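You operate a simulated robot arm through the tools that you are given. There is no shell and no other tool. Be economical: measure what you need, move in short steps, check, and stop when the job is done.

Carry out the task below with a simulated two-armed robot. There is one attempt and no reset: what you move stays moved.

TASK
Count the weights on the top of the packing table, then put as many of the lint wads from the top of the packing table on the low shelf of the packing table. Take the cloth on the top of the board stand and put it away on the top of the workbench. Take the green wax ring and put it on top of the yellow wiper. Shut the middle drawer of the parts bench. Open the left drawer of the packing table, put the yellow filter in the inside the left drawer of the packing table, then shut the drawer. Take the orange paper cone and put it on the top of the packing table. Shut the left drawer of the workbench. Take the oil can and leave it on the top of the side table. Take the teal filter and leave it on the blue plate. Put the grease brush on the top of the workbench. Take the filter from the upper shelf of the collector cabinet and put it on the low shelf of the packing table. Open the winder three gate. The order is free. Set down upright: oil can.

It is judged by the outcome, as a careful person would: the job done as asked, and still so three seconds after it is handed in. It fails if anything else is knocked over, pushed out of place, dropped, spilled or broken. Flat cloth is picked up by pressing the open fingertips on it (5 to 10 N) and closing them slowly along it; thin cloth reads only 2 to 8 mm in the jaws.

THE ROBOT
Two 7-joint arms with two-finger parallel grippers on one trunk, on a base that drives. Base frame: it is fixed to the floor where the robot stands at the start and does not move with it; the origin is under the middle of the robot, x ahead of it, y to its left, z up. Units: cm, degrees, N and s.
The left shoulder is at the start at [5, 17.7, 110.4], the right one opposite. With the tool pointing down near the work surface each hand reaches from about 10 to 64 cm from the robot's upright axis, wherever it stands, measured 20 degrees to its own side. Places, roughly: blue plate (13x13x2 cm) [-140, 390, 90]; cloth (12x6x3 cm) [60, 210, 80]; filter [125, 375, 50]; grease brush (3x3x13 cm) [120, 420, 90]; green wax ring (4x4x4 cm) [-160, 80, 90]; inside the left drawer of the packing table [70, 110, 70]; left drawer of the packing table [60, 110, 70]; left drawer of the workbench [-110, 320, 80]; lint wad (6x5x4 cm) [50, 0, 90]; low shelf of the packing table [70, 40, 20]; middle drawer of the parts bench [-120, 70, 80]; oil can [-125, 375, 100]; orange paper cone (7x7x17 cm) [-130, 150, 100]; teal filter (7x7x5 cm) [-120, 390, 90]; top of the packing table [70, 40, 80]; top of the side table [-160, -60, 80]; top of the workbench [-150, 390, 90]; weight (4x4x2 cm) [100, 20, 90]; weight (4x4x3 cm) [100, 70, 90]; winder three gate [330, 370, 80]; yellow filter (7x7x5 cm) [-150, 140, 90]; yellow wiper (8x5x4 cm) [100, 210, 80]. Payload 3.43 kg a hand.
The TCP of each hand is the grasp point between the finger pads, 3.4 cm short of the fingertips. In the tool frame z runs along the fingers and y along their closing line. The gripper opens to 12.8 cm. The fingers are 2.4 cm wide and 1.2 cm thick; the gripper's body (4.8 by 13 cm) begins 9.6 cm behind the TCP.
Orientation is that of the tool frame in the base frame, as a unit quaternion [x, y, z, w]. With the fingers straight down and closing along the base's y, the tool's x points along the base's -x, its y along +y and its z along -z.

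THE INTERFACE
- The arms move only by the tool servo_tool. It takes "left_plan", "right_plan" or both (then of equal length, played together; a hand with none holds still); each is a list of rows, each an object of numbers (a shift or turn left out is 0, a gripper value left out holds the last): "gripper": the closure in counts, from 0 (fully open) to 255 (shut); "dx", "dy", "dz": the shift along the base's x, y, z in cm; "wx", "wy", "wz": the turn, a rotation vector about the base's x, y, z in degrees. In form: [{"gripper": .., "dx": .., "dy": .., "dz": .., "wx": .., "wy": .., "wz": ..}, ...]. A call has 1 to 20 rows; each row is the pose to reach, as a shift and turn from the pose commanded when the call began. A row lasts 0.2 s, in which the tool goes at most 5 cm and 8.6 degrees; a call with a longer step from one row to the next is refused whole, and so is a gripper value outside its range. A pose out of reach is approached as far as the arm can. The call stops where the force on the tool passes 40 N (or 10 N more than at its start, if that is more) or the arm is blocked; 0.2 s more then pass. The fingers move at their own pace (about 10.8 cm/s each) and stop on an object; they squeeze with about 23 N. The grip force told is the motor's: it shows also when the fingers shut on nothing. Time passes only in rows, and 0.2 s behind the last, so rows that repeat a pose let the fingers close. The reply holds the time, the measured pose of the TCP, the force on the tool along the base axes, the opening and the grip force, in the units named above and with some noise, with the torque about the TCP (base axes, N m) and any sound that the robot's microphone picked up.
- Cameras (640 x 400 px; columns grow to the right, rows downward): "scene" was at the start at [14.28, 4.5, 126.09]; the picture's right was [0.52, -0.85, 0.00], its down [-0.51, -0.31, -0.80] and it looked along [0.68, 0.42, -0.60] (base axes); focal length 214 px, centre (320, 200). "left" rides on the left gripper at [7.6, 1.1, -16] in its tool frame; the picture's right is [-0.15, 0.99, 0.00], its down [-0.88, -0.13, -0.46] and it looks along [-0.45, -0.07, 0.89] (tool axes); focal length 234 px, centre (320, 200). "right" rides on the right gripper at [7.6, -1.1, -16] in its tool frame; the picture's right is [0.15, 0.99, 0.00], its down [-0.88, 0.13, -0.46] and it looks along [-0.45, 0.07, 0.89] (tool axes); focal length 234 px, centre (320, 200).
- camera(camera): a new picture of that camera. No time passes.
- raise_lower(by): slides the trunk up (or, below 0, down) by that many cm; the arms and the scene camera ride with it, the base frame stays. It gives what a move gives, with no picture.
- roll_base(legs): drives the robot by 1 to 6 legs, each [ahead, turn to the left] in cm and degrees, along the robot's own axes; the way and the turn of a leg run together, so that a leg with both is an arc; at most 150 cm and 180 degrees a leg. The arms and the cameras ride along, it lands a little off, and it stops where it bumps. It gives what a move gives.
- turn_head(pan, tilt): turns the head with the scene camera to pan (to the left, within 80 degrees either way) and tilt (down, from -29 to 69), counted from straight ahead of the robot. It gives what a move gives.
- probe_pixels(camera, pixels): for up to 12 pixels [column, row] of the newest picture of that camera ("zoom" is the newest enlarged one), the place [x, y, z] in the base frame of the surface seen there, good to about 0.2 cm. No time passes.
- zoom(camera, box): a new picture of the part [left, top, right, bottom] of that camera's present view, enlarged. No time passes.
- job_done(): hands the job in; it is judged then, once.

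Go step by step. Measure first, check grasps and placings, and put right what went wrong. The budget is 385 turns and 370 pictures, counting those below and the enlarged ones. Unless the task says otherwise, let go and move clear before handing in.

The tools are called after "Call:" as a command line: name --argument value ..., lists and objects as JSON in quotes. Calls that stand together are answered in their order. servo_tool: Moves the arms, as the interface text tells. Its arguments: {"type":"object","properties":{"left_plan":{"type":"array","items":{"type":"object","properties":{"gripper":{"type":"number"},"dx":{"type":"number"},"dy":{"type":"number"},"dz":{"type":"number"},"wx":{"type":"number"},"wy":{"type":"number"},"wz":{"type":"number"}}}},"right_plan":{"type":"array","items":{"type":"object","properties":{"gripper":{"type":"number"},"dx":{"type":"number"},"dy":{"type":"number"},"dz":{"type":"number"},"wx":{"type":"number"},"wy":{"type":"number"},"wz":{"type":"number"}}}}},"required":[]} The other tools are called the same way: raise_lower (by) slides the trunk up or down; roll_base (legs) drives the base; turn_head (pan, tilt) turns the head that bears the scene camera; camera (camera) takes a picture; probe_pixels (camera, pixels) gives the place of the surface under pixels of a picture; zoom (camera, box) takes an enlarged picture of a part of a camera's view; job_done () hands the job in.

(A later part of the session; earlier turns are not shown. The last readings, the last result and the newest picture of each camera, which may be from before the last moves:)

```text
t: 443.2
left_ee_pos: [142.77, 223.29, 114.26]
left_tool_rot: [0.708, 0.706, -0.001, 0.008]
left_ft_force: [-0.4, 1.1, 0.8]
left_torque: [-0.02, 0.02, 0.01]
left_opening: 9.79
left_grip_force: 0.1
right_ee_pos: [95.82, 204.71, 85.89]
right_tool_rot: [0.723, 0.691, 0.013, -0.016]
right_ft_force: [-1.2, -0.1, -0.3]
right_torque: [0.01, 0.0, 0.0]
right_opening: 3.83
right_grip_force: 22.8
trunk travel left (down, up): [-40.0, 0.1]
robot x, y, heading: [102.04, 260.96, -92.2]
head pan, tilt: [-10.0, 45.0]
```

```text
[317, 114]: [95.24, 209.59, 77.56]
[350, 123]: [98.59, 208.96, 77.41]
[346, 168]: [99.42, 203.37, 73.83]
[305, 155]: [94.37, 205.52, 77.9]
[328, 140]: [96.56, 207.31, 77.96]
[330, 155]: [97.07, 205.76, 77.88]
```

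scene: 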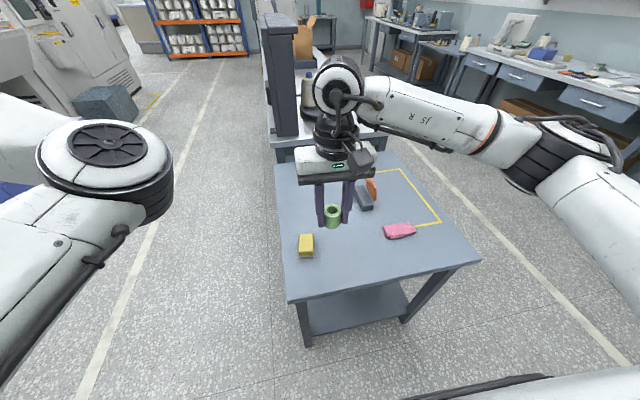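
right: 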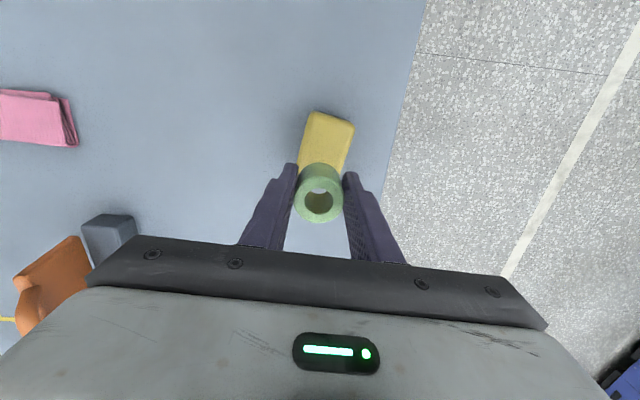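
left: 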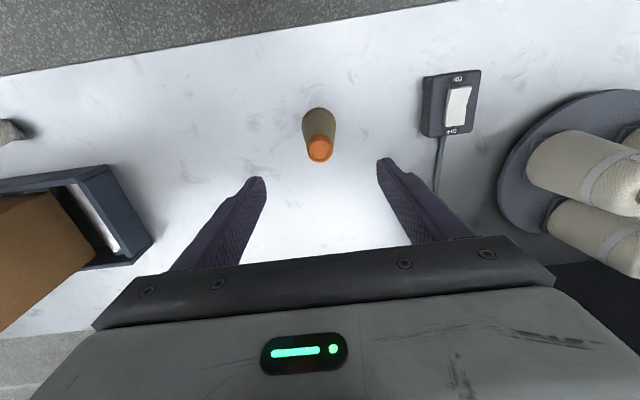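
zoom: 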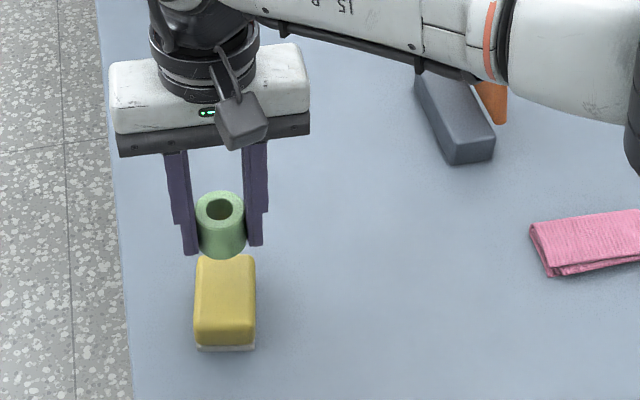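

Wiper is slightly rotated; centre ≈ (95.9,205.4). Lower onto it.

Call:
servo_tool --right_plan '[{"dx": 0.1, "dy": 0.4, "dz": -1}, {"dx": 0.1, "dy": 0.7, "dz": -2}, {"dx": 0.1, "dy": 0.7, "dz": -3}, {"dx": 0.1, "dy": 0.7, "dz": -3.6}, {"dx": 0.1, "dy": 0.7, "dz": -4}, {"dx": 0.1, "dy": 0.7, "dz": -4}]'

Call:
zoom --camera "scene" --box '[250, 190, 370, 265]'

```text
t: 444.6
left_ee_pos: [142.62, 223.32, 114.4]
left_tool_rot: [0.707, 0.707, -0.001, 0.008]
left_ft_force: [0.7, -0.1, 0.6]
left_torque: [0.02, 0.01, 0.02]
left_opening: 9.81
left_grip_force: 0.0
right_ee_pos: [95.94, 205.37, 81.86]
right_tool_rot: [0.722, 0.692, 0.013, -0.016]
right_ft_force: [0.3, 0.0, 2.6]
right_torque: [-0.03, -0.05, -0.01]
right_opening: 3.83
right_grip_force: 23.1
trunk travel left (down, up): [-40.0, 0.1]
robot x, y, heading: [101.43, 261.11, -92.0]
head pan, tilt: [-10.0, 45.0]
```

```text
5.33 times, centred on (310, 228) of scene
```

zoom: 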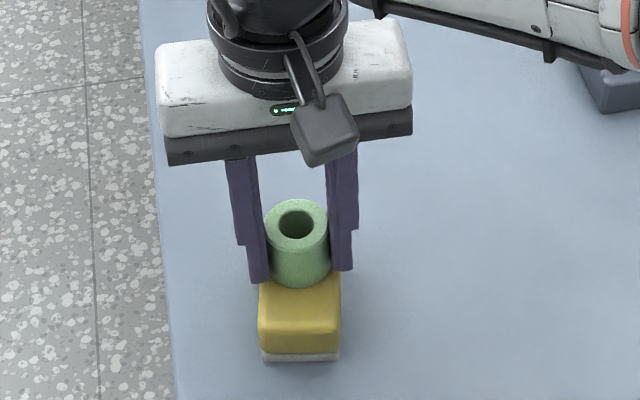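

Light contact (2.6 N) and ring sits on the wiper. Press slightly, release, and retreat up.

Call:
servo_tool --right_plan '[{"dz": -0.1, "gripper": 230}, {"dz": -0.1, "gripper": 180}, {"dz": -0.1, "gripper": 160}, {"dz": -0.1, "gripper": 140}, {"dz": -0.1, "gripper": 120}, {"dz": -0.1, "gripper": 100}]'

Call:
servo_tool --right_plan '[{"dz": 2}, {"dz": 4}, {"dz": 7}, {"dz": 10}, {"dz": 13}, {"dz": 16}]'

Call:
camera --camera "right"

Call:
zoom --camera "scene" --box '[250, 190, 430, 302]'

```text
t: 446.0
left_ee_pos: [142.81, 223.31, 114.2]
left_tool_rot: [0.708, 0.707, -0.001, 0.008]
left_ft_force: [-0.3, 0.3, 0.2]
left_torque: [-0.01, -0.01, -0.01]
left_opening: 9.79
left_grip_force: 0.1
right_ee_pos: [95.99, 205.29, 81.67]
right_tool_rot: [0.722, 0.691, 0.013, -0.017]
right_ft_force: [-0.4, -0.1, 0.3]
right_torque: [-0.04, 0.0, -0.03]
right_opening: 7.77
right_grip_force: 0.2
trunk travel left (down, up): [-40.0, 0.1]
robot x, y, heading: [101.94, 260.59, -92.2]
head pan, tilt: [-10.0, 45.0]
```

```text
t: 447.4
left_ee_pos: [142.74, 223.36, 114.37]
left_tool_rot: [0.707, 0.707, -0.001, 0.008]
left_ft_force: [0.6, 0.2, 0.5]
left_torque: [0.01, 0.03, 0.0]
left_opening: 9.8
left_grip_force: 0.1
right_ee_pos: [96.16, 205.3, 97.67]
right_tool_rot: [0.723, 0.691, 0.013, -0.016]
right_ft_force: [0.4, 0.3, 0.0]
right_torque: [0.0, 0.02, -0.05]
right_opening: 7.78
right_grip_force: 0.1
trunk travel left (down, up): [-40.0, 0.1]
robot x, y, heading: [102.1, 261.15, -91.8]
head pan, tilt: [-10.0, 45.0]
```

```text
255 pictures are left
```

right: 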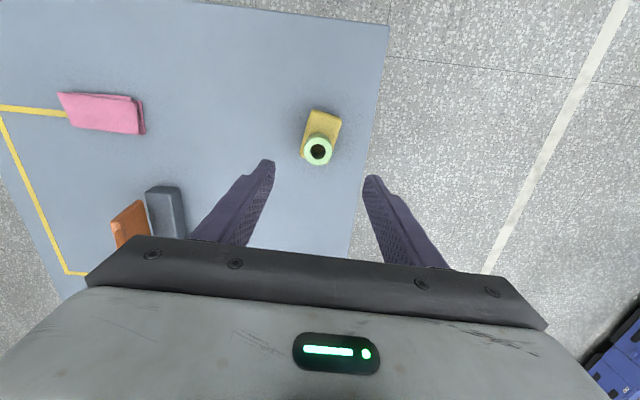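

```text
3.56 times, centred on (340, 246) of scene
```

zoom: 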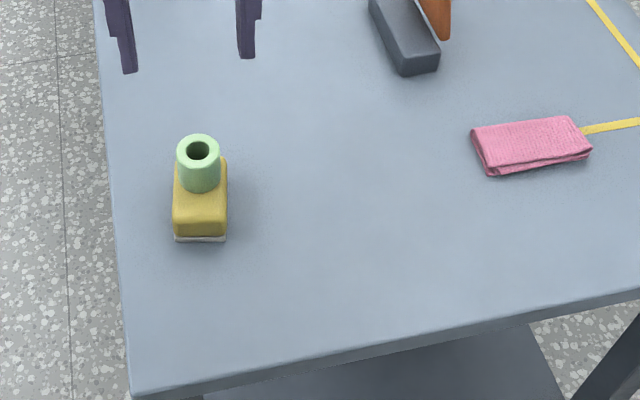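

Ring rests on the wiper. Next the cloth at (62.5,206.7): drive 6 cm closer, move over it with a −90° yaw so the jaws close across its 6 cm width.

Call:
roll_base --legs '[[6, 0]]'

Call:
servo_tool --right_plan '[{"dx": -3, "dy": 1.2, "wz": -7}, {"dx": -6, "dy": 2.4, "wz": -14}, {"dx": -9, "dy": 3.5, "wz": -21}, {"dx": -12, "dy": 4.5, "wz": -28}, {"dx": -15, "dy": 5.5, "wz": -35}, {"dx": -18, "dy": 6.5, "wz": -42}, {"dx": -21, "dy": 7, "wz": -49}, {"dx": -24, "dy": 7, "wz": -56}, {"dx": -27, "dy": 7, "wz": -63}, {"dx": -30, "dy": 7, "wz": -70}, {"dx": -32, "dy": 7, "wz": -77}, {"dx": -33.6, "dy": 7, "wz": -84}, {"dx": -33.6, "dy": 7, "wz": -88}, {"dx": -33.6, "dy": 7, "wz": -88}]'

Call:
camera --camera "right"

```text
t: 448.4
left_ee_pos: [142.48, 217.16, 114.25]
left_tool_rot: [0.708, 0.706, -0.001, 0.007]
left_ft_force: [0.0, 0.0, -0.2]
left_torque: [-0.02, -0.03, 0.0]
left_opening: 9.82
left_grip_force: 0.2
right_ee_pos: [96.01, 199.19, 97.65]
right_tool_rot: [0.722, 0.691, 0.015, -0.018]
right_ft_force: [0.3, -0.8, -0.1]
right_torque: [0.04, 0.0, 0.0]
right_opening: 7.77
right_grip_force: 0.0
trunk travel left (down, up): [-40.0, 0.1]
robot x, y, heading: [101.81, 255.07, -92.1]
head pan, tilt: [-10.0, 45.0]
```

```text
t: 451.4
left_ee_pos: [142.56, 217.33, 114.35]
left_tool_rot: [0.708, 0.707, 0.0, 0.009]
left_ft_force: [0.2, -0.2, -0.4]
left_torque: [-0.02, -0.01, 0.0]
left_opening: 9.78
left_grip_force: 0.1
right_ee_pos: [62.29, 205.98, 97.7]
right_tool_rot: [1.0, -0.005, 0.021, -0.001]
right_ft_force: [-0.6, -0.4, -1.0]
right_torque: [-0.05, -0.02, 0.0]
right_opening: 7.78
right_grip_force: 0.0
trunk travel left (down, up): [-40.0, 0.1]
robot x, y, heading: [101.76, 254.97, -92.2]
head pan, tilt: [-10.0, 45.0]
```

```text
253 pictures are left
```

right: 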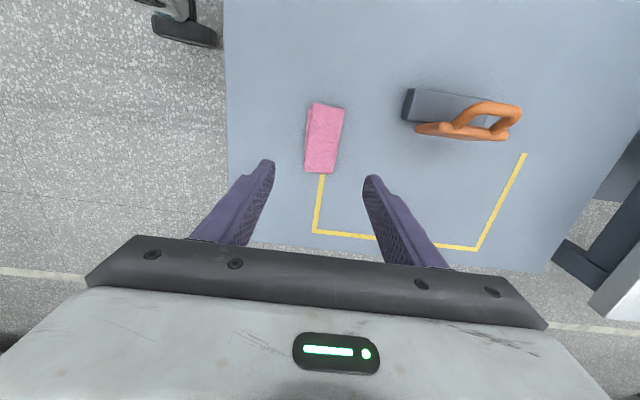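

Call:
probe_pixels --camera "right" --pixels '[[323, 138], [313, 106], [342, 110], [308, 170], [335, 170], [312, 140], [337, 140], [410, 105], [470, 110]]'

Call:
zoom --camera "right" --box '[260, 90, 390, 190]'

```text
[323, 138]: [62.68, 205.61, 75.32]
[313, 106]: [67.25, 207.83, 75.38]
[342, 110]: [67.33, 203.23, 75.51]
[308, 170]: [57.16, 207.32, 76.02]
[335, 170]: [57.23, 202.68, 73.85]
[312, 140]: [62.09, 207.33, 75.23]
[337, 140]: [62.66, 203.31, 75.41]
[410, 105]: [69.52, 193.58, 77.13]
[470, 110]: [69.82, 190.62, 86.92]
```

```text
4.00 times, centred on (325, 140) of right
```

zoom: 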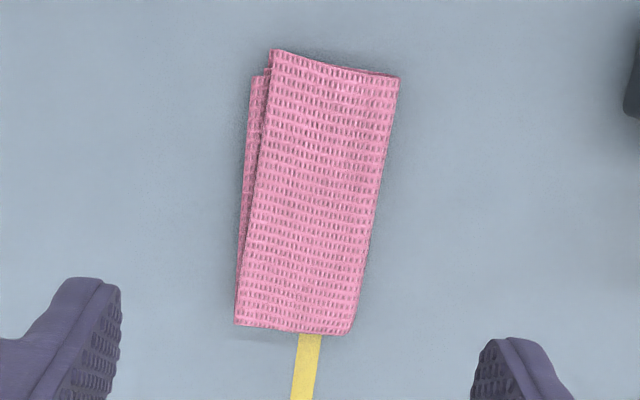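

Cloth centre (62.3,205.4), ~5 cm wide, top z≈75.4. Set jaws ~4.2 cm, descend and press gently.

Call:
servo_tool --right_plan '[{"dy": -0.6, "dz": -4, "gripper": 168}, {"dy": -0.6, "dz": -8}, {"dy": -0.6, "dz": -12}, {"dy": -0.6, "dz": -15}, {"dy": -0.6, "dz": -17.5}, {"dy": -0.6, "dz": -18.3}, {"dy": -0.6, "dz": -18.6}, {"dy": -0.6, "dz": -18.6}]'

Call:
camera --camera "right"

```text
t: 453.2
left_ee_pos: [142.61, 217.44, 114.26]
left_tool_rot: [0.707, 0.707, -0.001, 0.007]
left_ft_force: [0.0, 0.5, 0.1]
left_torque: [0.01, -0.02, 0.01]
left_opening: 9.8
left_grip_force: 0.1
right_ee_pos: [62.5, 205.34, 79.71]
right_tool_rot: [1.0, -0.005, 0.023, 0.003]
right_ft_force: [2.7, 7.2, 22.5]
right_torque: [0.82, 0.09, -0.12]
right_opening: 4.81
right_grip_force: 4.3
trunk travel left (down, up): [-40.0, 0.1]
robot x, y, heading: [101.9, 255.15, -91.8]
head pan, tilt: [-10.0, 45.0]
stopped in row 8 (right hand): the force on the tool passed its limit (the readings are from after the stop); the commanded pose is now the measured one
```

```text
251 pictures are left
```

right: 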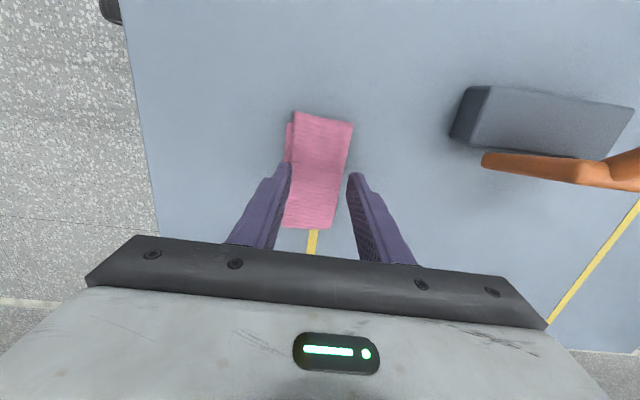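

It pressed too hard at z=79.7, with the fingers astride the cloth edges. Lift, open wider, and straddle it lower.

Call:
servo_tool --right_plan '[{"dz": 1}, {"dz": 2, "gripper": 85}, {"dz": 2, "gripper": 85}, {"dz": 1}, {"dz": 0}, {"dz": -1}, {"dz": -1.9}, {"dz": -1.9}]'

Call:
camera --camera "right"

```text
t: 455.1
left_ee_pos: [142.5, 217.36, 114.36]
left_tool_rot: [0.708, 0.706, -0.001, 0.008]
left_ft_force: [0.3, 1.5, -0.3]
left_torque: [0.0, 0.03, 0.0]
left_opening: 9.8
left_grip_force: 0.0
right_ee_pos: [62.43, 205.2, 77.58]
right_tool_rot: [1.0, -0.005, 0.022, 0.001]
right_ft_force: [0.4, 0.0, 1.2]
right_torque: [0.02, 0.01, -0.01]
right_opening: 8.57
right_grip_force: 0.4
trunk travel left (down, up): [-40.0, 0.1]
robot x, y, heading: [101.55, 255.04, -91.8]
head pan, tilt: [-10.0, 45.0]
```

```text
250 pictures are left
```

right: 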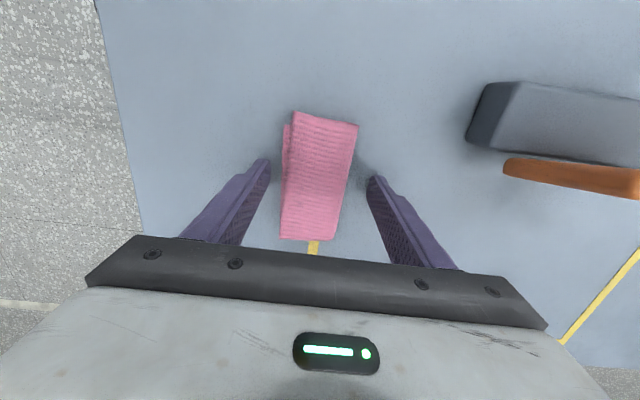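

Fingers straddle the cloth. Close slowly.

Call:
servo_tool --right_plan '[{"gripper": 110}, {"gripper": 130}, {"gripper": 150}, {"gripper": 170}, {"gripper": 190}, {"gripper": 210}, {"gripper": 230}, {"gripper": 255}, {"gripper": 255}, {"gripper": 255}]'

Call:
servo_tool --right_plan '[{"dz": 2}, {"dz": 4}, {"dz": 7}, {"dz": 10}, {"dz": 14}, {"dz": 18}]'

Call:
camera --camera "right"

```text
t: 457.2
left_ee_pos: [142.61, 217.22, 114.3]
left_tool_rot: [0.708, 0.706, -0.001, 0.008]
left_ft_force: [-0.9, -0.8, 0.4]
left_torque: [0.02, -0.03, 0.03]
left_opening: 9.78
left_grip_force: 0.0
right_ee_pos: [62.22, 205.23, 77.55]
right_tool_rot: [1.0, -0.005, 0.022, 0.002]
right_ft_force: [0.6, 0.2, -0.6]
right_torque: [-0.03, -0.04, 0.01]
right_opening: 5.5
right_grip_force: 23.2
trunk travel left (down, up): [-40.0, 0.1]
robot x, y, heading: [102.05, 254.83, -92.1]
head pan, tilt: [-10.0, 45.0]
```

```text
t: 458.6
left_ee_pos: [142.62, 217.38, 114.33]
left_tool_rot: [0.708, 0.706, 0.0, 0.008]
left_ft_force: [0.2, 0.7, 0.0]
left_torque: [0.0, 0.0, -0.01]
left_opening: 9.76
left_grip_force: 0.0
right_ee_pos: [62.19, 205.25, 95.59]
right_tool_rot: [1.0, -0.006, 0.021, 0.002]
right_ft_force: [0.9, -0.6, 0.6]
right_torque: [-0.01, 0.05, 0.01]
right_opening: 5.5
right_grip_force: 23.1
trunk travel left (down, up): [-40.0, 0.1]
robot x, y, heading: [101.96, 255.24, -92.1]
head pan, tilt: [-10.0, 45.0]
```

```text
249 pictures are left
```

right: 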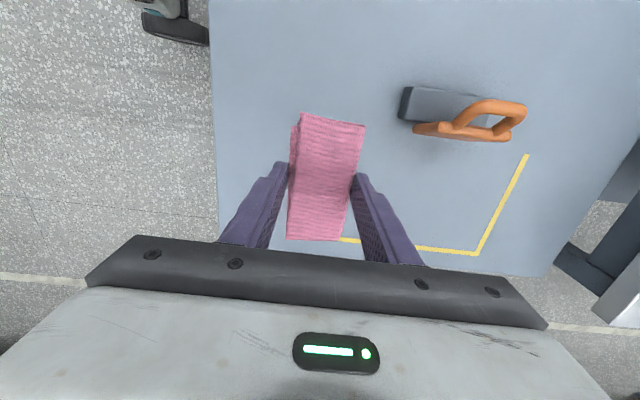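

Cloth is held (5.5 cm). Bring the hand to the front, then turn to view the collector cabinet.

Call:
servo_tool --right_plan '[{"dx": 2, "dz": 2, "wz": 8}, {"dx": 4.5, "dz": 4, "wz": 16}, {"dx": 7, "dz": 6, "wz": 24}, {"dx": 9.5, "dz": 8, "wz": 32}, {"dx": 12, "dy": 1, "dz": 10, "wz": 40}, {"dx": 15, "dy": 2, "dz": 11, "wz": 48}, {"dx": 18, "dy": 3, "dz": 12, "wz": 56}, {"dx": 21, "dy": 4, "dz": 13, "wz": 64}, {"dx": 24, "dy": 5, "dz": 14, "wz": 72}, {"dx": 27, "dy": 6, "dz": 15, "wz": 80}, {"dx": 29, "dy": 6, "dz": 16, "wz": 88}]'

Call:
roll_base --legs '[[-10, 0], [0, 178]]'

Call:
turn_head --pan 0 --tilt 30

Call:
camera --camera "scene"

```text
t: 461.1
left_ee_pos: [142.58, 217.22, 114.38]
left_tool_rot: [0.708, 0.706, -0.001, 0.007]
left_ft_force: [0.2, 0.2, -0.2]
left_torque: [0.01, 0.0, 0.02]
left_opening: 9.8
left_grip_force: 0.0
right_ee_pos: [91.38, 211.45, 111.45]
right_tool_rot: [0.722, 0.692, 0.018, -0.014]
right_ft_force: [0.5, 0.8, -0.5]
right_torque: [-0.03, 0.02, 0.01]
right_opening: 5.52
right_grip_force: 23.2
trunk travel left (down, up): [-40.0, 0.1]
robot x, y, heading: [101.73, 255.08, -91.9]
head pan, tilt: [-10.0, 45.0]
```

```text
t: 469.6
left_ee_pos: [60.41, 302.21, 114.3]
left_tool_rot: [0.714, -0.7, -0.008, -0.001]
left_ft_force: [0.4, 0.5, 0.4]
left_torque: [-0.01, 0.01, -0.01]
left_opening: 9.8
left_grip_force: 0.0
right_ee_pos: [111.63, 309.05, 111.31]
right_tool_rot: [-0.698, 0.716, -0.014, -0.018]
right_ft_force: [-0.6, -0.4, -0.6]
right_torque: [0.0, 0.0, 0.01]
right_opening: 5.46
right_grip_force: 23.9
trunk travel left (down, up): [-40.0, 0.1]
robot x, y, heading: [101.92, 265.14, 89.2]
head pan, tilt: [-10.0, 45.0]
```

```text
t: 470.4
left_ee_pos: [60.59, 302.3, 114.28]
left_tool_rot: [0.713, -0.701, -0.008, 0.0]
left_ft_force: [0.3, 0.7, 0.0]
left_torque: [-0.01, 0.02, -0.02]
left_opening: 9.8
left_grip_force: 0.1
right_ee_pos: [111.64, 308.99, 111.47]
right_tool_rot: [-0.698, 0.716, -0.014, -0.017]
right_ft_force: [-0.3, -0.1, 0.3]
right_torque: [0.03, 0.02, 0.0]
right_opening: 5.48
right_grip_force: 22.8
trunk travel left (down, up): [-40.0, 0.1]
robot x, y, heading: [102.05, 265.2, 89.4]
head pan, tilt: [0.0, 30.0]
```

```text
248 pictures are left
```

scene: 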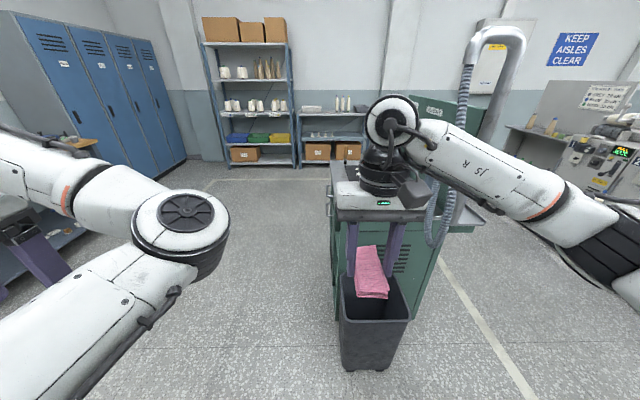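

The cabinet's shelf front faces -x. Drive around to (17,385) facing +x.

Call:
roll_base --legs '[[0, 90], [85, 0], [0, -90], [118, 0], [0, -90]]'

Call:
turn_head --pan 0 --tilt 35

Call:
camera --camera "scene"

```text
t: 491.9
left_ee_pos: [44.12, 427.61, 114.33]
left_tool_rot: [-0.058, 0.998, 0.005, 0.006]
left_ft_force: [0.3, -0.5, 0.2]
left_torque: [-0.01, -0.05, -0.01]
left_opening: 9.76
left_grip_force: 0.0
right_ee_pos: [55.8, 377.34, 111.41]
right_tool_rot: [-0.035, 0.999, 0.001, -0.022]
right_ft_force: [0.3, 0.1, -0.2]
right_torque: [-0.05, -0.01, 0.04]
right_opening: 5.48
right_grip_force: 23.2
trunk travel left (down, up): [-40.0, 0.1]
robot x, y, heading: [11.71, 383.17, 4.5]
head pan, tilt: [0.0, 30.0]
```

```text
t: 492.6
left_ee_pos: [44.08, 427.61, 114.33]
left_tool_rot: [-0.057, 0.998, 0.006, 0.006]
left_ft_force: [0.6, -0.1, -0.2]
left_torque: [0.02, 0.01, 0.01]
left_opening: 9.79
left_grip_force: 0.1
right_ee_pos: [55.8, 377.35, 111.34]
right_tool_rot: [-0.035, 0.999, 0.001, -0.022]
right_ft_force: [0.0, 0.0, -0.5]
right_torque: [-0.01, 0.03, 0.01]
right_opening: 5.46
right_grip_force: 23.3
trunk travel left (down, up): [-40.0, 0.1]
robot x, y, heading: [11.33, 382.53, 4.6]
head pan, tilt: [0.0, 35.0]
```

```text
247 pictures are left
```

scene: 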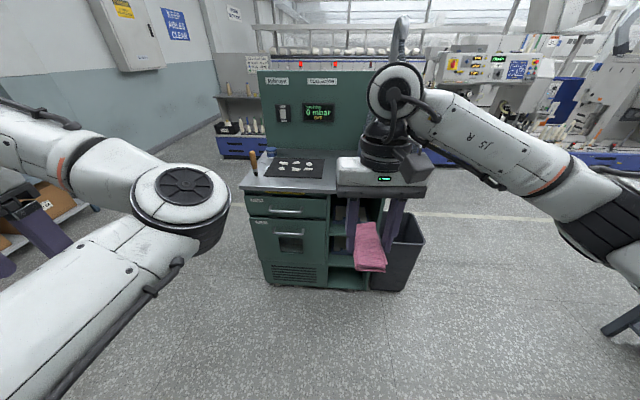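

Call:
zoom --camera "scene" --box '[220, 130, 440, 298]'

Call:
probe_pixels --camera "scene" --pixels '[[254, 158], [254, 170], [254, 177], [270, 188], [325, 190], [295, 168], [295, 175], [345, 255], [340, 225], [320, 240], [400, 192]]'

```text
2.38 times, centred on (330, 214) of scene
```

zoom: 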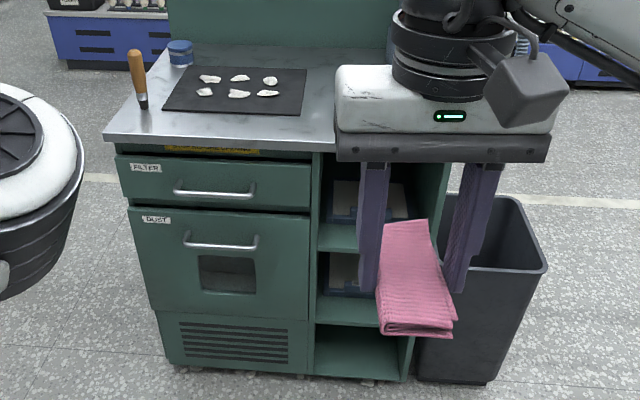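

```text
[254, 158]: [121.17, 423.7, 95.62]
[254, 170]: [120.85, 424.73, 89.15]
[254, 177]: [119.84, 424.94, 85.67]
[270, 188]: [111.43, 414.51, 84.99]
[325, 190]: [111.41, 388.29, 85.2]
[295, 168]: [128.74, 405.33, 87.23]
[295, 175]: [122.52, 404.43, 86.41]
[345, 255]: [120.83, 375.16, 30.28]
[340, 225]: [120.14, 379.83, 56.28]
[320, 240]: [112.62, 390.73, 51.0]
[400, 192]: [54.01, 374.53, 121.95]
```

Brush stands at (120.8,424.5), z 85–98. Drive in so the left hand is above it.

Call:
roll_base --legs '[[54, -4.6]]'

Call:
camera --camera "left"

Call:
camera --camera "scene"

```text
t: 495.6
left_ee_pos: [100.43, 426.77, 114.38]
left_tool_rot: [-0.014, 1.0, 0.006, 0.006]
left_ft_force: [-0.3, -0.4, -1.1]
left_torque: [-0.01, 0.02, -0.01]
left_opening: 9.79
left_grip_force: 0.0
right_ee_pos: [107.67, 375.6, 111.46]
right_tool_rot: [0.008, 1.0, 0.002, -0.022]
right_ft_force: [-0.5, -0.3, -0.3]
right_torque: [0.01, -0.01, 0.01]
right_opening: 5.47
right_grip_force: 23.2
trunk travel left (down, up): [-40.0, 0.1]
robot x, y, heading: [63.74, 384.57, -0.1]
head pan, tilt: [0.0, 35.0]
```

```text
245 pictures are left
```

left: 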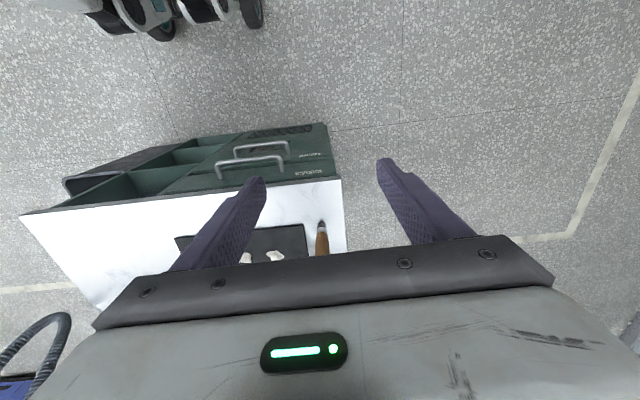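

```text
244 pictures are left
```

scene: 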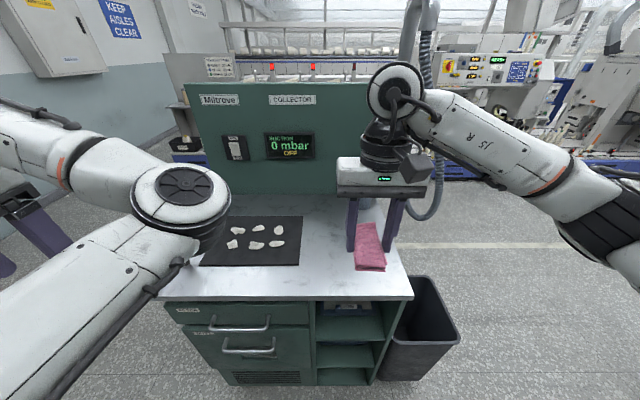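

Call:
servo_tool --left_plan '[{"dx": 3, "dy": -0.5}, {"dx": 6, "dy": -1}, {"dx": 9, "dy": -1.5}, {"dx": 12, "dy": -2}, {"dx": 15, "dy": -2}, {"dx": 18, "dy": -2}, {"dx": 19, "dy": -2}]'

Call:
camera --camera "left"

```text
t: 497.2
left_ee_pos: [119.29, 424.57, 114.2]
left_tool_rot: [-0.014, 1.0, 0.005, 0.006]
left_ft_force: [0.4, -0.3, -0.5]
left_torque: [0.0, 0.01, 0.01]
left_opening: 9.77
left_grip_force: 0.1
right_ee_pos: [107.7, 375.54, 111.34]
right_tool_rot: [0.007, 1.0, 0.002, -0.021]
right_ft_force: [0.1, 0.0, 0.1]
right_torque: [0.03, -0.04, 0.04]
right_opening: 5.51
right_grip_force: 23.4
trunk travel left (down, up): [-40.0, 0.1]
robot x, y, heading: [64.01, 384.76, -0.1]
head pan, tilt: [0.0, 35.0]
```

```text
243 pictures are left
```

left: 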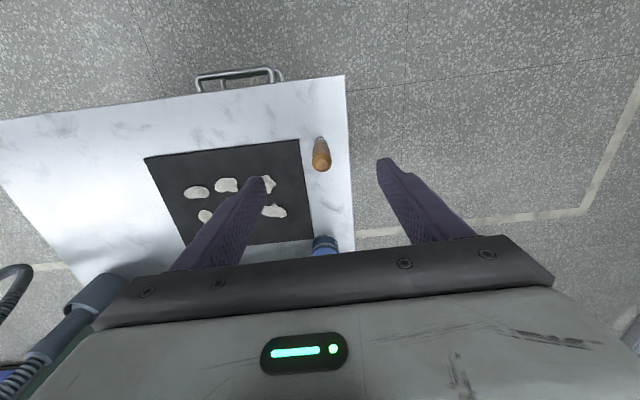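

Call:
probe_pixels --camera "left" --pixels '[[321, 165], [315, 160], [328, 160], [320, 150], [319, 140], [322, 240]]'

Call:
zoom --camera "left" --box '[260, 120, 390, 200]'

```text
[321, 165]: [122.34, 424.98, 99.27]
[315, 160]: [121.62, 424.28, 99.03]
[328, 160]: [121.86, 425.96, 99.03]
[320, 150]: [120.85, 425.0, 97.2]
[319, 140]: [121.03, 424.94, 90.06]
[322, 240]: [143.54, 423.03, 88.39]
```

```text
4.92 times, centred on (325, 160) of left
```

zoom: 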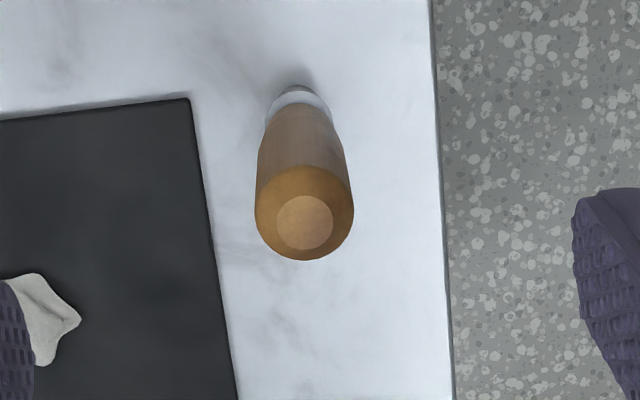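

Align to (121.9,425.0), descend and grip.

Call:
servo_tool --left_plan '[{"dx": 1.3, "dy": 0.2, "gripper": 120}, {"dx": 2.6, "dy": 0.4, "dz": -3}, {"dx": 2.6, "dy": 0.4, "dz": -7}, {"dx": 2.6, "dy": 0.4, "dz": -11}, {"dx": 2.6, "dy": 0.4, "dz": -14}, {"dx": 2.6, "dy": 0.4, "dz": -14}]'

Call:
camera --camera "left"

```text
t: 498.6
left_ee_pos: [122.11, 425.05, 100.23]
left_tool_rot: [-0.014, 1.0, 0.005, 0.005]
left_ft_force: [-0.6, 0.1, -0.1]
left_torque: [-0.01, -0.02, 0.0]
left_opening: 6.79
left_grip_force: 0.1
right_ee_pos: [107.76, 375.61, 111.33]
right_tool_rot: [0.007, 1.0, 0.002, -0.021]
right_ft_force: [0.3, 0.9, 0.9]
right_torque: [-0.01, 0.02, 0.0]
right_opening: 5.48
right_grip_force: 22.9
trunk travel left (down, up): [-40.0, 0.1]
robot x, y, heading: [64.07, 384.7, -0.1]
head pan, tilt: [0.0, 35.0]
```

```text
241 pictures are left
```

left: 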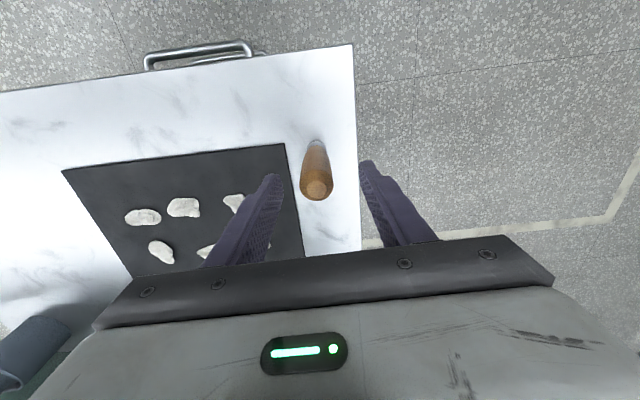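

Call:
servo_tool --left_plan '[{"dz": -2}, {"dz": -4}, {"dz": -5.7}, {"dz": -5.7}, {"dz": -5.7, "gripper": 160}, {"dz": -5.7, "gripper": 190}, {"dz": -5.7, "gripper": 220}, {"dz": -5.7, "gripper": 255}, {"dz": -5.7, "gripper": 255}]'

Call:
servo_tool --left_plan '[{"dz": 2}, {"dz": 4}, {"dz": 8}, {"dz": 12}, {"dz": 16}, {"dz": 20}]'

Call:
camera --camera "left"

```text
t: 500.6
left_ee_pos: [121.89, 425.05, 94.49]
left_tool_rot: [-0.014, 1.0, 0.005, 0.006]
left_ft_force: [0.8, 0.8, -0.7]
left_torque: [0.02, -0.01, 0.0]
left_opening: 2.77
left_grip_force: 23.1
right_ee_pos: [107.7, 375.57, 111.47]
right_tool_rot: [0.008, 1.0, 0.002, -0.022]
right_ft_force: [-0.1, -0.4, -0.9]
right_torque: [-0.01, -0.02, -0.01]
right_opening: 5.48
right_grip_force: 23.3
trunk travel left (down, up): [-40.0, 0.1]
robot x, y, heading: [63.64, 384.97, 0.0]
head pan, tilt: [0.0, 35.0]
```

```text
t: 502.0
left_ee_pos: [122.25, 424.87, 114.76]
left_tool_rot: [-0.014, 1.0, 0.006, 0.005]
left_ft_force: [-0.4, -0.5, 1.0]
left_torque: [-0.01, 0.0, -0.02]
left_opening: 2.72
left_grip_force: 22.8
right_ee_pos: [107.74, 375.58, 111.4]
right_tool_rot: [0.006, 1.0, 0.003, -0.022]
right_ft_force: [0.8, 0.2, 0.0]
right_torque: [-0.02, 0.0, -0.02]
right_opening: 5.48
right_grip_force: 22.8
trunk travel left (down, up): [-40.0, 0.1]
robot x, y, heading: [63.75, 384.42, -0.2]
head pan, tilt: [0.0, 35.0]
```

```text
240 pictures are left
```

left: 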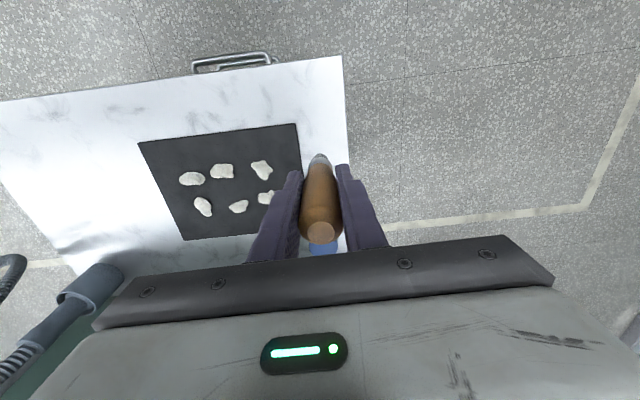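

Brush held. Tuck the left hand and drive to the workbench.

Call:
servo_tool --left_plan '[{"dx": -3, "dy": 0.5}, {"dx": -6, "dy": 1}, {"dx": -9, "dy": 1.5}, {"dx": -12, "dy": 2}, {"dx": -15, "dy": 2}, {"dx": -18, "dy": 2}, {"dx": -20, "dy": 2}]'

Call:
roll_base --legs '[[-60, 0], [0, 180], [30, 0]]'

Call:
turn_head --pan 0 --tilt 30

Call:
camera --camera "scene"

```text
t: 503.6
left_ee_pos: [101.89, 426.92, 114.66]
left_tool_rot: [-0.014, 1.0, 0.005, 0.005]
left_ft_force: [1.0, 0.2, -1.3]
left_torque: [-0.02, 0.01, 0.02]
left_opening: 2.74
left_grip_force: 23.0
right_ee_pos: [107.63, 375.66, 111.34]
right_tool_rot: [0.008, 1.0, 0.003, -0.022]
right_ft_force: [-0.2, -0.2, -0.6]
right_torque: [-0.02, -0.01, 0.0]
right_opening: 5.5
right_grip_force: 23.1
trunk travel left (down, up): [-40.0, 0.1]
robot x, y, heading: [64.0, 384.65, -0.0]
head pan, tilt: [0.0, 35.0]
```

```text
t: 516.0
left_ee_pos: [-58.21, 339.07, 114.62]
left_tool_rot: [0.999, 0.043, -0.006, 0.005]
left_ft_force: [-0.1, 0.1, -0.9]
left_torque: [0.0, -0.02, 0.01]
left_opening: 2.79
left_grip_force: 22.9
right_ee_pos: [-66.78, 389.9, 111.32]
right_tool_rot: [1.0, 0.021, 0.022, 0.001]
right_ft_force: [0.0, 0.3, 0.0]
right_torque: [0.0, -0.02, -0.02]
right_opening: 5.5
right_grip_force: 23.0
trunk travel left (down, up): [-40.0, 0.1]
robot x, y, heading: [-22.72, 383.01, -177.0]
head pan, tilt: [0.0, 35.0]
```

```text
t: 516.6
left_ee_pos: [-58.11, 339.11, 114.62]
left_tool_rot: [0.999, 0.042, -0.006, 0.006]
left_ft_force: [-0.6, 0.3, -0.7]
left_torque: [-0.02, -0.02, 0.01]
left_opening: 2.75
left_grip_force: 22.6
right_ee_pos: [-66.83, 389.94, 111.34]
right_tool_rot: [1.0, 0.021, 0.022, 0.002]
right_ft_force: [-0.8, -0.4, -0.4]
right_torque: [0.0, 0.01, -0.03]
right_opening: 5.52
right_grip_force: 23.1
trunk travel left (down, up): [-40.0, 0.1]
robot x, y, heading: [-22.7, 383.31, -177.1]
head pan, tilt: [0.0, 30.0]
```

```text
239 pictures are left
```

scene: 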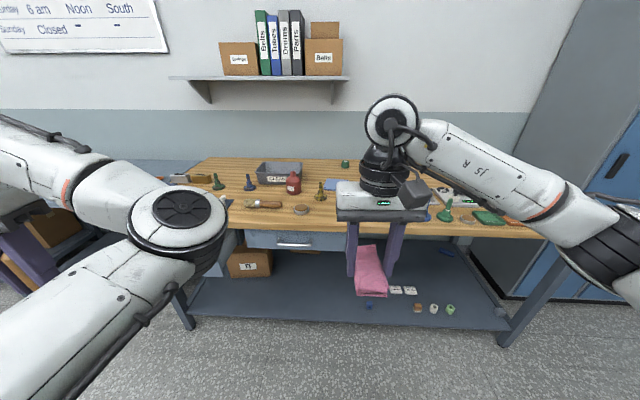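

Call:
zoom --camera "scene" --box '[150, 140, 390, 290]'

Call:
zoom --camera "scene" --box '[320, 130, 560, 280]'

Call:
probe_pixels --camera "scene" --pixels '[[293, 182], [320, 190], [333, 185], [302, 209], [264, 204], [280, 170], [250, 185], [218, 185], [230, 220], [420, 228], [295, 232]]'

```text
2.67 times, centred on (270, 215) of scene
```

zoom: 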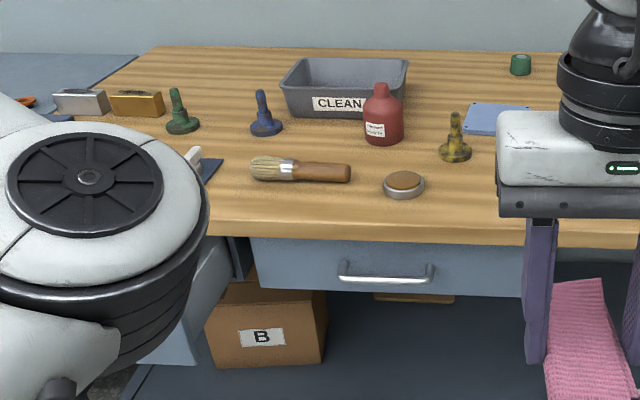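

```text
2.67 times, centred on (440, 205) of scene
```

zoom: 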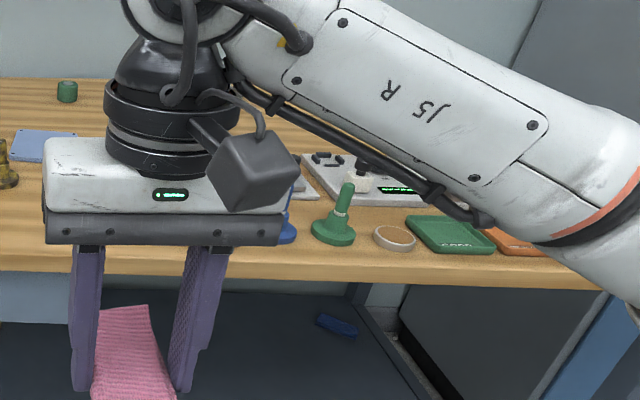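

```text
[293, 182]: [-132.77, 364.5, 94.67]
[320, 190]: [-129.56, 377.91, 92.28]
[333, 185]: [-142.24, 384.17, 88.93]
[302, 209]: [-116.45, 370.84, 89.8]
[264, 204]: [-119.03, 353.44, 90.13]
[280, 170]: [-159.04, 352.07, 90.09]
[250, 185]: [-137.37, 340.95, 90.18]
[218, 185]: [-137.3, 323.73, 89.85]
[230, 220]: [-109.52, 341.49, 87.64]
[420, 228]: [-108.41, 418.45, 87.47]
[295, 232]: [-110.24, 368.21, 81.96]
```

Red bottle at (-132.8,364.5) is likely the oil can; blue plate at (-142,384). Drive closer and view from the right wrist.

Call:
roll_base --legs '[[26, -3]]'

Call:
camera --camera "right"

Call:
turn_head --pan 0 --tilt 45

Call:
camera --camera "scene"

```text
t: 518.5
left_ee_pos: [-86.49, 340.13, 114.65]
left_tool_rot: [1.0, 0.018, -0.006, 0.006]
left_ft_force: [0.1, 0.5, -0.1]
left_torque: [0.02, -0.01, -0.02]
left_opening: 2.76
left_grip_force: 23.2
right_ee_pos: [-92.71, 391.44, 111.38]
right_tool_rot: [1.0, -0.003, 0.021, 0.002]
right_ft_force: [-0.1, 0.7, -0.1]
right_torque: [0.0, -0.04, 0.02]
right_opening: 5.52
right_grip_force: 23.4
trunk travel left (down, up): [-40.0, 0.1]
robot x, y, heading: [-48.47, 382.69, -179.8]
head pan, tilt: [0.0, 30.0]
```

```text
236 pictures are left
```

right: 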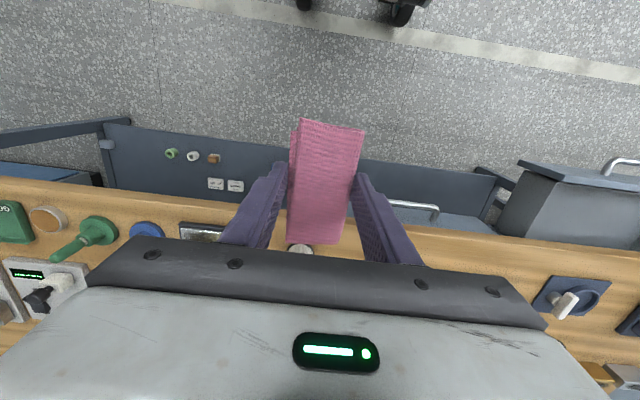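

```text
t: 519.3
left_ee_pos: [-86.6, 340.18, 114.65]
left_tool_rot: [1.0, 0.019, -0.006, 0.006]
left_ft_force: [0.3, 0.3, -0.7]
left_torque: [-0.03, 0.0, 0.01]
left_opening: 2.74
left_grip_force: 22.8
right_ee_pos: [-92.61, 391.4, 111.41]
right_tool_rot: [1.0, -0.003, 0.022, 0.002]
right_ft_force: [0.1, 0.4, -0.6]
right_torque: [0.0, 0.0, 0.02]
right_opening: 5.49
right_grip_force: 23.4
trunk travel left (down, up): [-40.0, 0.1]
robot x, y, heading: [-49.47, 382.47, -179.8]
head pan, tilt: [0.0, 45.0]
```

```text
235 pictures are left
```

scene: 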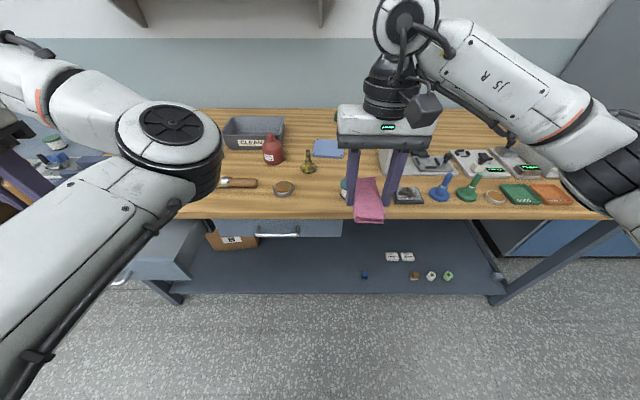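

Call:
zoom --camera "scene" --box '[200, 100, 420, 238]'

Call:
probe_pixels --camera "scene" --pixels '[[345, 187], [284, 188], [308, 162], [327, 148], [272, 150], [310, 205], [240, 205], [235, 183], [265, 205], [360, 130], [310, 125], [390, 160]]'

```text
2.90 times, centred on (310, 169) of scene
```

zoom: 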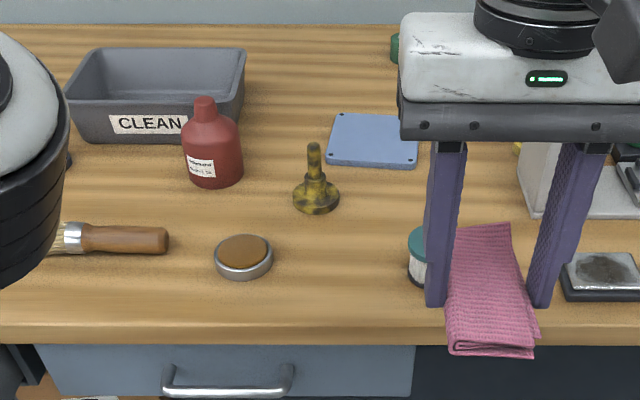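

```text
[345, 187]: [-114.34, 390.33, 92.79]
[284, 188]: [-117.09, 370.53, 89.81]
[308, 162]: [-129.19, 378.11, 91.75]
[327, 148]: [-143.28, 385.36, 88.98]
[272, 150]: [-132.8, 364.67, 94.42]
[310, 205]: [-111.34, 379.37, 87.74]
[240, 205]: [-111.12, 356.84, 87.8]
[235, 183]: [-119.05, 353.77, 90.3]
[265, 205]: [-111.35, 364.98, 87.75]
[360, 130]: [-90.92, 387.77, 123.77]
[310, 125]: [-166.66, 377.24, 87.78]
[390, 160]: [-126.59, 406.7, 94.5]
```

Free spot for the cloth at about (-116,379.5). Drive in 20 cm, then lower the cloth there.

Call:
roll_base --legs '[[20, 0]]'

Call:
servo_tool --right_plan '[{"dx": -1, "dy": -3}, {"dx": -2, "dy": -6}, {"dx": -3, "dy": -9}, {"dx": -3.5, "dy": -11.5}, {"dx": -3.5, "dy": -11.5, "dz": -4}, {"dx": -3.5, "dy": -11.5, "dz": -8}, {"dx": -3.5, "dy": -11.5, "dz": -12}, {"dx": -3.5, "dy": -11.5, "dz": -15}, {"dx": -3.5, "dy": -11.5, "dz": -15}]'

Call:
camera --camera "right"

```text
t: 520.8
left_ee_pos: [-106.09, 340.16, 114.66]
left_tool_rot: [1.0, 0.019, -0.007, 0.006]
left_ft_force: [-0.7, 0.2, -0.5]
left_torque: [0.0, -0.04, 0.0]
left_opening: 2.73
left_grip_force: 23.3
right_ee_pos: [-112.37, 391.41, 111.37]
right_tool_rot: [1.0, -0.003, 0.022, 0.002]
right_ft_force: [0.1, 0.4, -0.7]
right_torque: [0.0, -0.04, 0.02]
right_opening: 5.53
right_grip_force: 23.0
trunk travel left (down, up): [-40.0, 0.1]
robot x, y, heading: [-68.52, 383.06, -179.8]
head pan, tilt: [0.0, 45.0]
```

```text
t: 522.8
left_ee_pos: [-106.2, 340.04, 114.7]
left_tool_rot: [1.0, 0.018, -0.005, 0.006]
left_ft_force: [0.5, 0.5, 0.0]
left_torque: [0.01, 0.0, 0.01]
left_opening: 2.75
left_grip_force: 23.6
right_ee_pos: [-115.77, 380.12, 96.44]
right_tool_rot: [1.0, -0.004, 0.022, 0.003]
right_ft_force: [0.2, 0.2, -1.0]
right_torque: [0.0, 0.0, -0.03]
right_opening: 5.48
right_grip_force: 23.1
trunk travel left (down, up): [-40.0, 0.1]
robot x, y, heading: [-68.94, 382.61, -179.8]
head pan, tilt: [0.0, 45.0]
```

```text
233 pictures are left
```

right: 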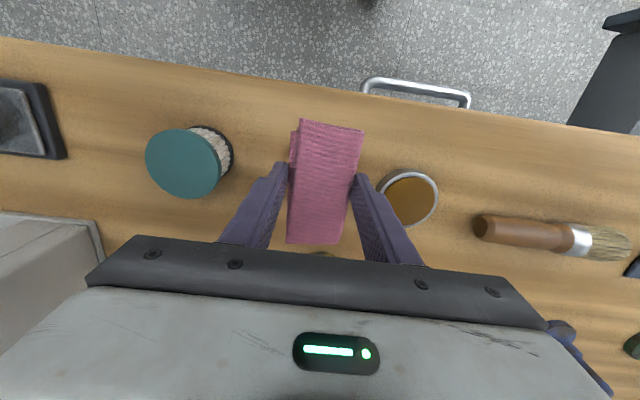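

Call:
servo_tool --right_plan '[{"dx": -0.8, "dy": 0.9, "dz": -1.5}, {"dx": -0.8, "dy": 0.9, "dz": -3}, {"dx": -0.8, "dy": 0.9, "dz": -4}, {"dx": -0.8, "dy": 0.9, "dz": -4.6}, {"dx": -0.8, "dy": 0.9, "dz": -5}, {"dx": -0.8, "dy": 0.9, "dz": -5}]'

```text
t: 524.2
left_ee_pos: [-106.02, 340.14, 114.61]
left_tool_rot: [1.0, 0.018, -0.005, 0.005]
left_ft_force: [-0.9, -0.1, -0.2]
left_torque: [0.01, -0.03, 0.01]
left_opening: 2.74
left_grip_force: 23.4
right_ee_pos: [-116.66, 380.82, 91.44]
right_tool_rot: [1.0, -0.004, 0.021, 0.002]
right_ft_force: [0.5, 1.1, 6.4]
right_torque: [0.13, 0.0, -0.01]
right_opening: 5.48
right_grip_force: 23.1
trunk travel left (down, up): [-40.0, 0.1]
robot x, y, heading: [-68.49, 382.74, -179.8]
head pan, tilt: [0.0, 45.0]
```

Contact (6 N). Release and rise.

Call:
servo_tool --right_plan '[{"gripper": 140}, {"gripper": 125}, {"gripper": 115}, {"gripper": 115}]'

Call:
servo_tool --right_plan '[{"dz": 2}, {"dz": 4}, {"dz": 7}, {"dz": 10}, {"dz": 14}, {"dz": 18}, {"dz": 22}]'

Call:
camera --camera "right"

Call:
camera --camera "left"

```text
t: 525.2
left_ee_pos: [-106.03, 340.13, 114.69]
left_tool_rot: [1.0, 0.019, -0.005, 0.006]
left_ft_force: [-0.8, -0.1, -0.3]
left_torque: [0.0, -0.02, -0.02]
left_opening: 2.74
left_grip_force: 23.7
right_ee_pos: [-116.56, 380.8, 91.44]
right_tool_rot: [1.0, -0.004, 0.02, 0.002]
right_ft_force: [0.2, -2.9, 7.1]
right_torque: [0.14, 0.05, 0.07]
right_opening: 6.84
right_grip_force: 0.1
trunk travel left (down, up): [-40.0, 0.1]
robot x, y, heading: [-68.57, 382.56, -179.6]
head pan, tilt: [0.0, 45.0]
```

```text
t: 526.8
left_ee_pos: [-106.12, 340.09, 114.74]
left_tool_rot: [1.0, 0.018, -0.006, 0.005]
left_ft_force: [0.6, 0.5, -1.1]
left_torque: [-0.01, 0.02, 0.02]
left_opening: 2.75
left_grip_force: 23.2
right_ee_pos: [-116.39, 380.84, 113.46]
right_tool_rot: [1.0, -0.004, 0.022, 0.002]
right_ft_force: [-0.5, 0.6, 0.4]
right_torque: [0.0, 0.01, 0.0]
right_opening: 7.04
right_grip_force: 0.1
trunk travel left (down, up): [-40.0, 0.1]
robot x, y, heading: [-68.66, 382.61, -179.6]
head pan, tilt: [0.0, 45.0]
```

```text
232 pictures are left
```

right: 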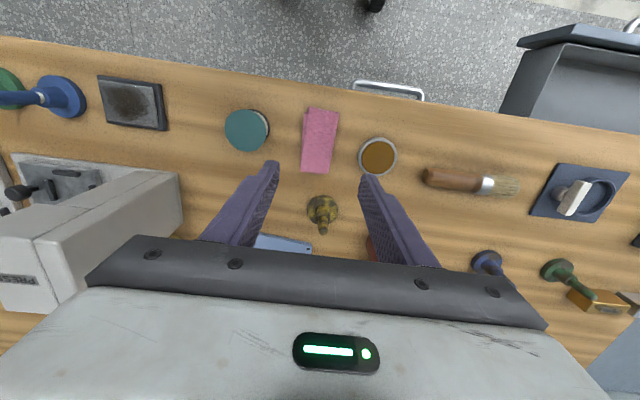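

```text
231 pictures are left
```

left: 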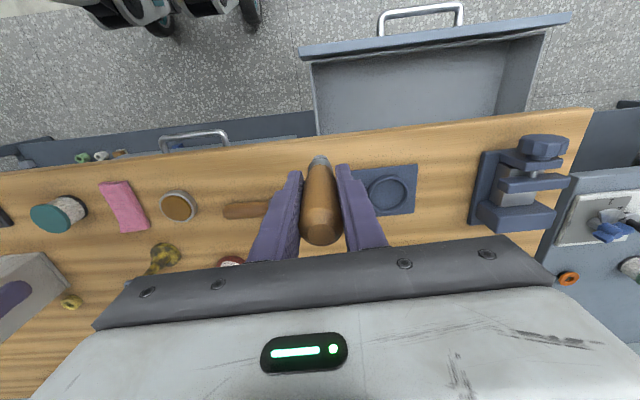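

Cloth is down. Find a clear spot for the brush within the left hand's reach.

Call:
probe_pixels --camera "left" --pixels '[[440, 170], [445, 200], [350, 170], [418, 190], [475, 190], [385, 190], [270, 160], [300, 150], [240, 180], [440, 225], [320, 290]]'

```text
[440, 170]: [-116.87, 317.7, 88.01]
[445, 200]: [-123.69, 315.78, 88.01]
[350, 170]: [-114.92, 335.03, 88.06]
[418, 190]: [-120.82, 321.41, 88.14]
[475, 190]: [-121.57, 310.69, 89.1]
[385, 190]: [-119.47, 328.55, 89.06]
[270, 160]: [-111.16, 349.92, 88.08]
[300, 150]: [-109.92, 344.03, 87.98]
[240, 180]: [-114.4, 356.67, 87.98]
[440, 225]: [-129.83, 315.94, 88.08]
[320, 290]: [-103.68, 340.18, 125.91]
```

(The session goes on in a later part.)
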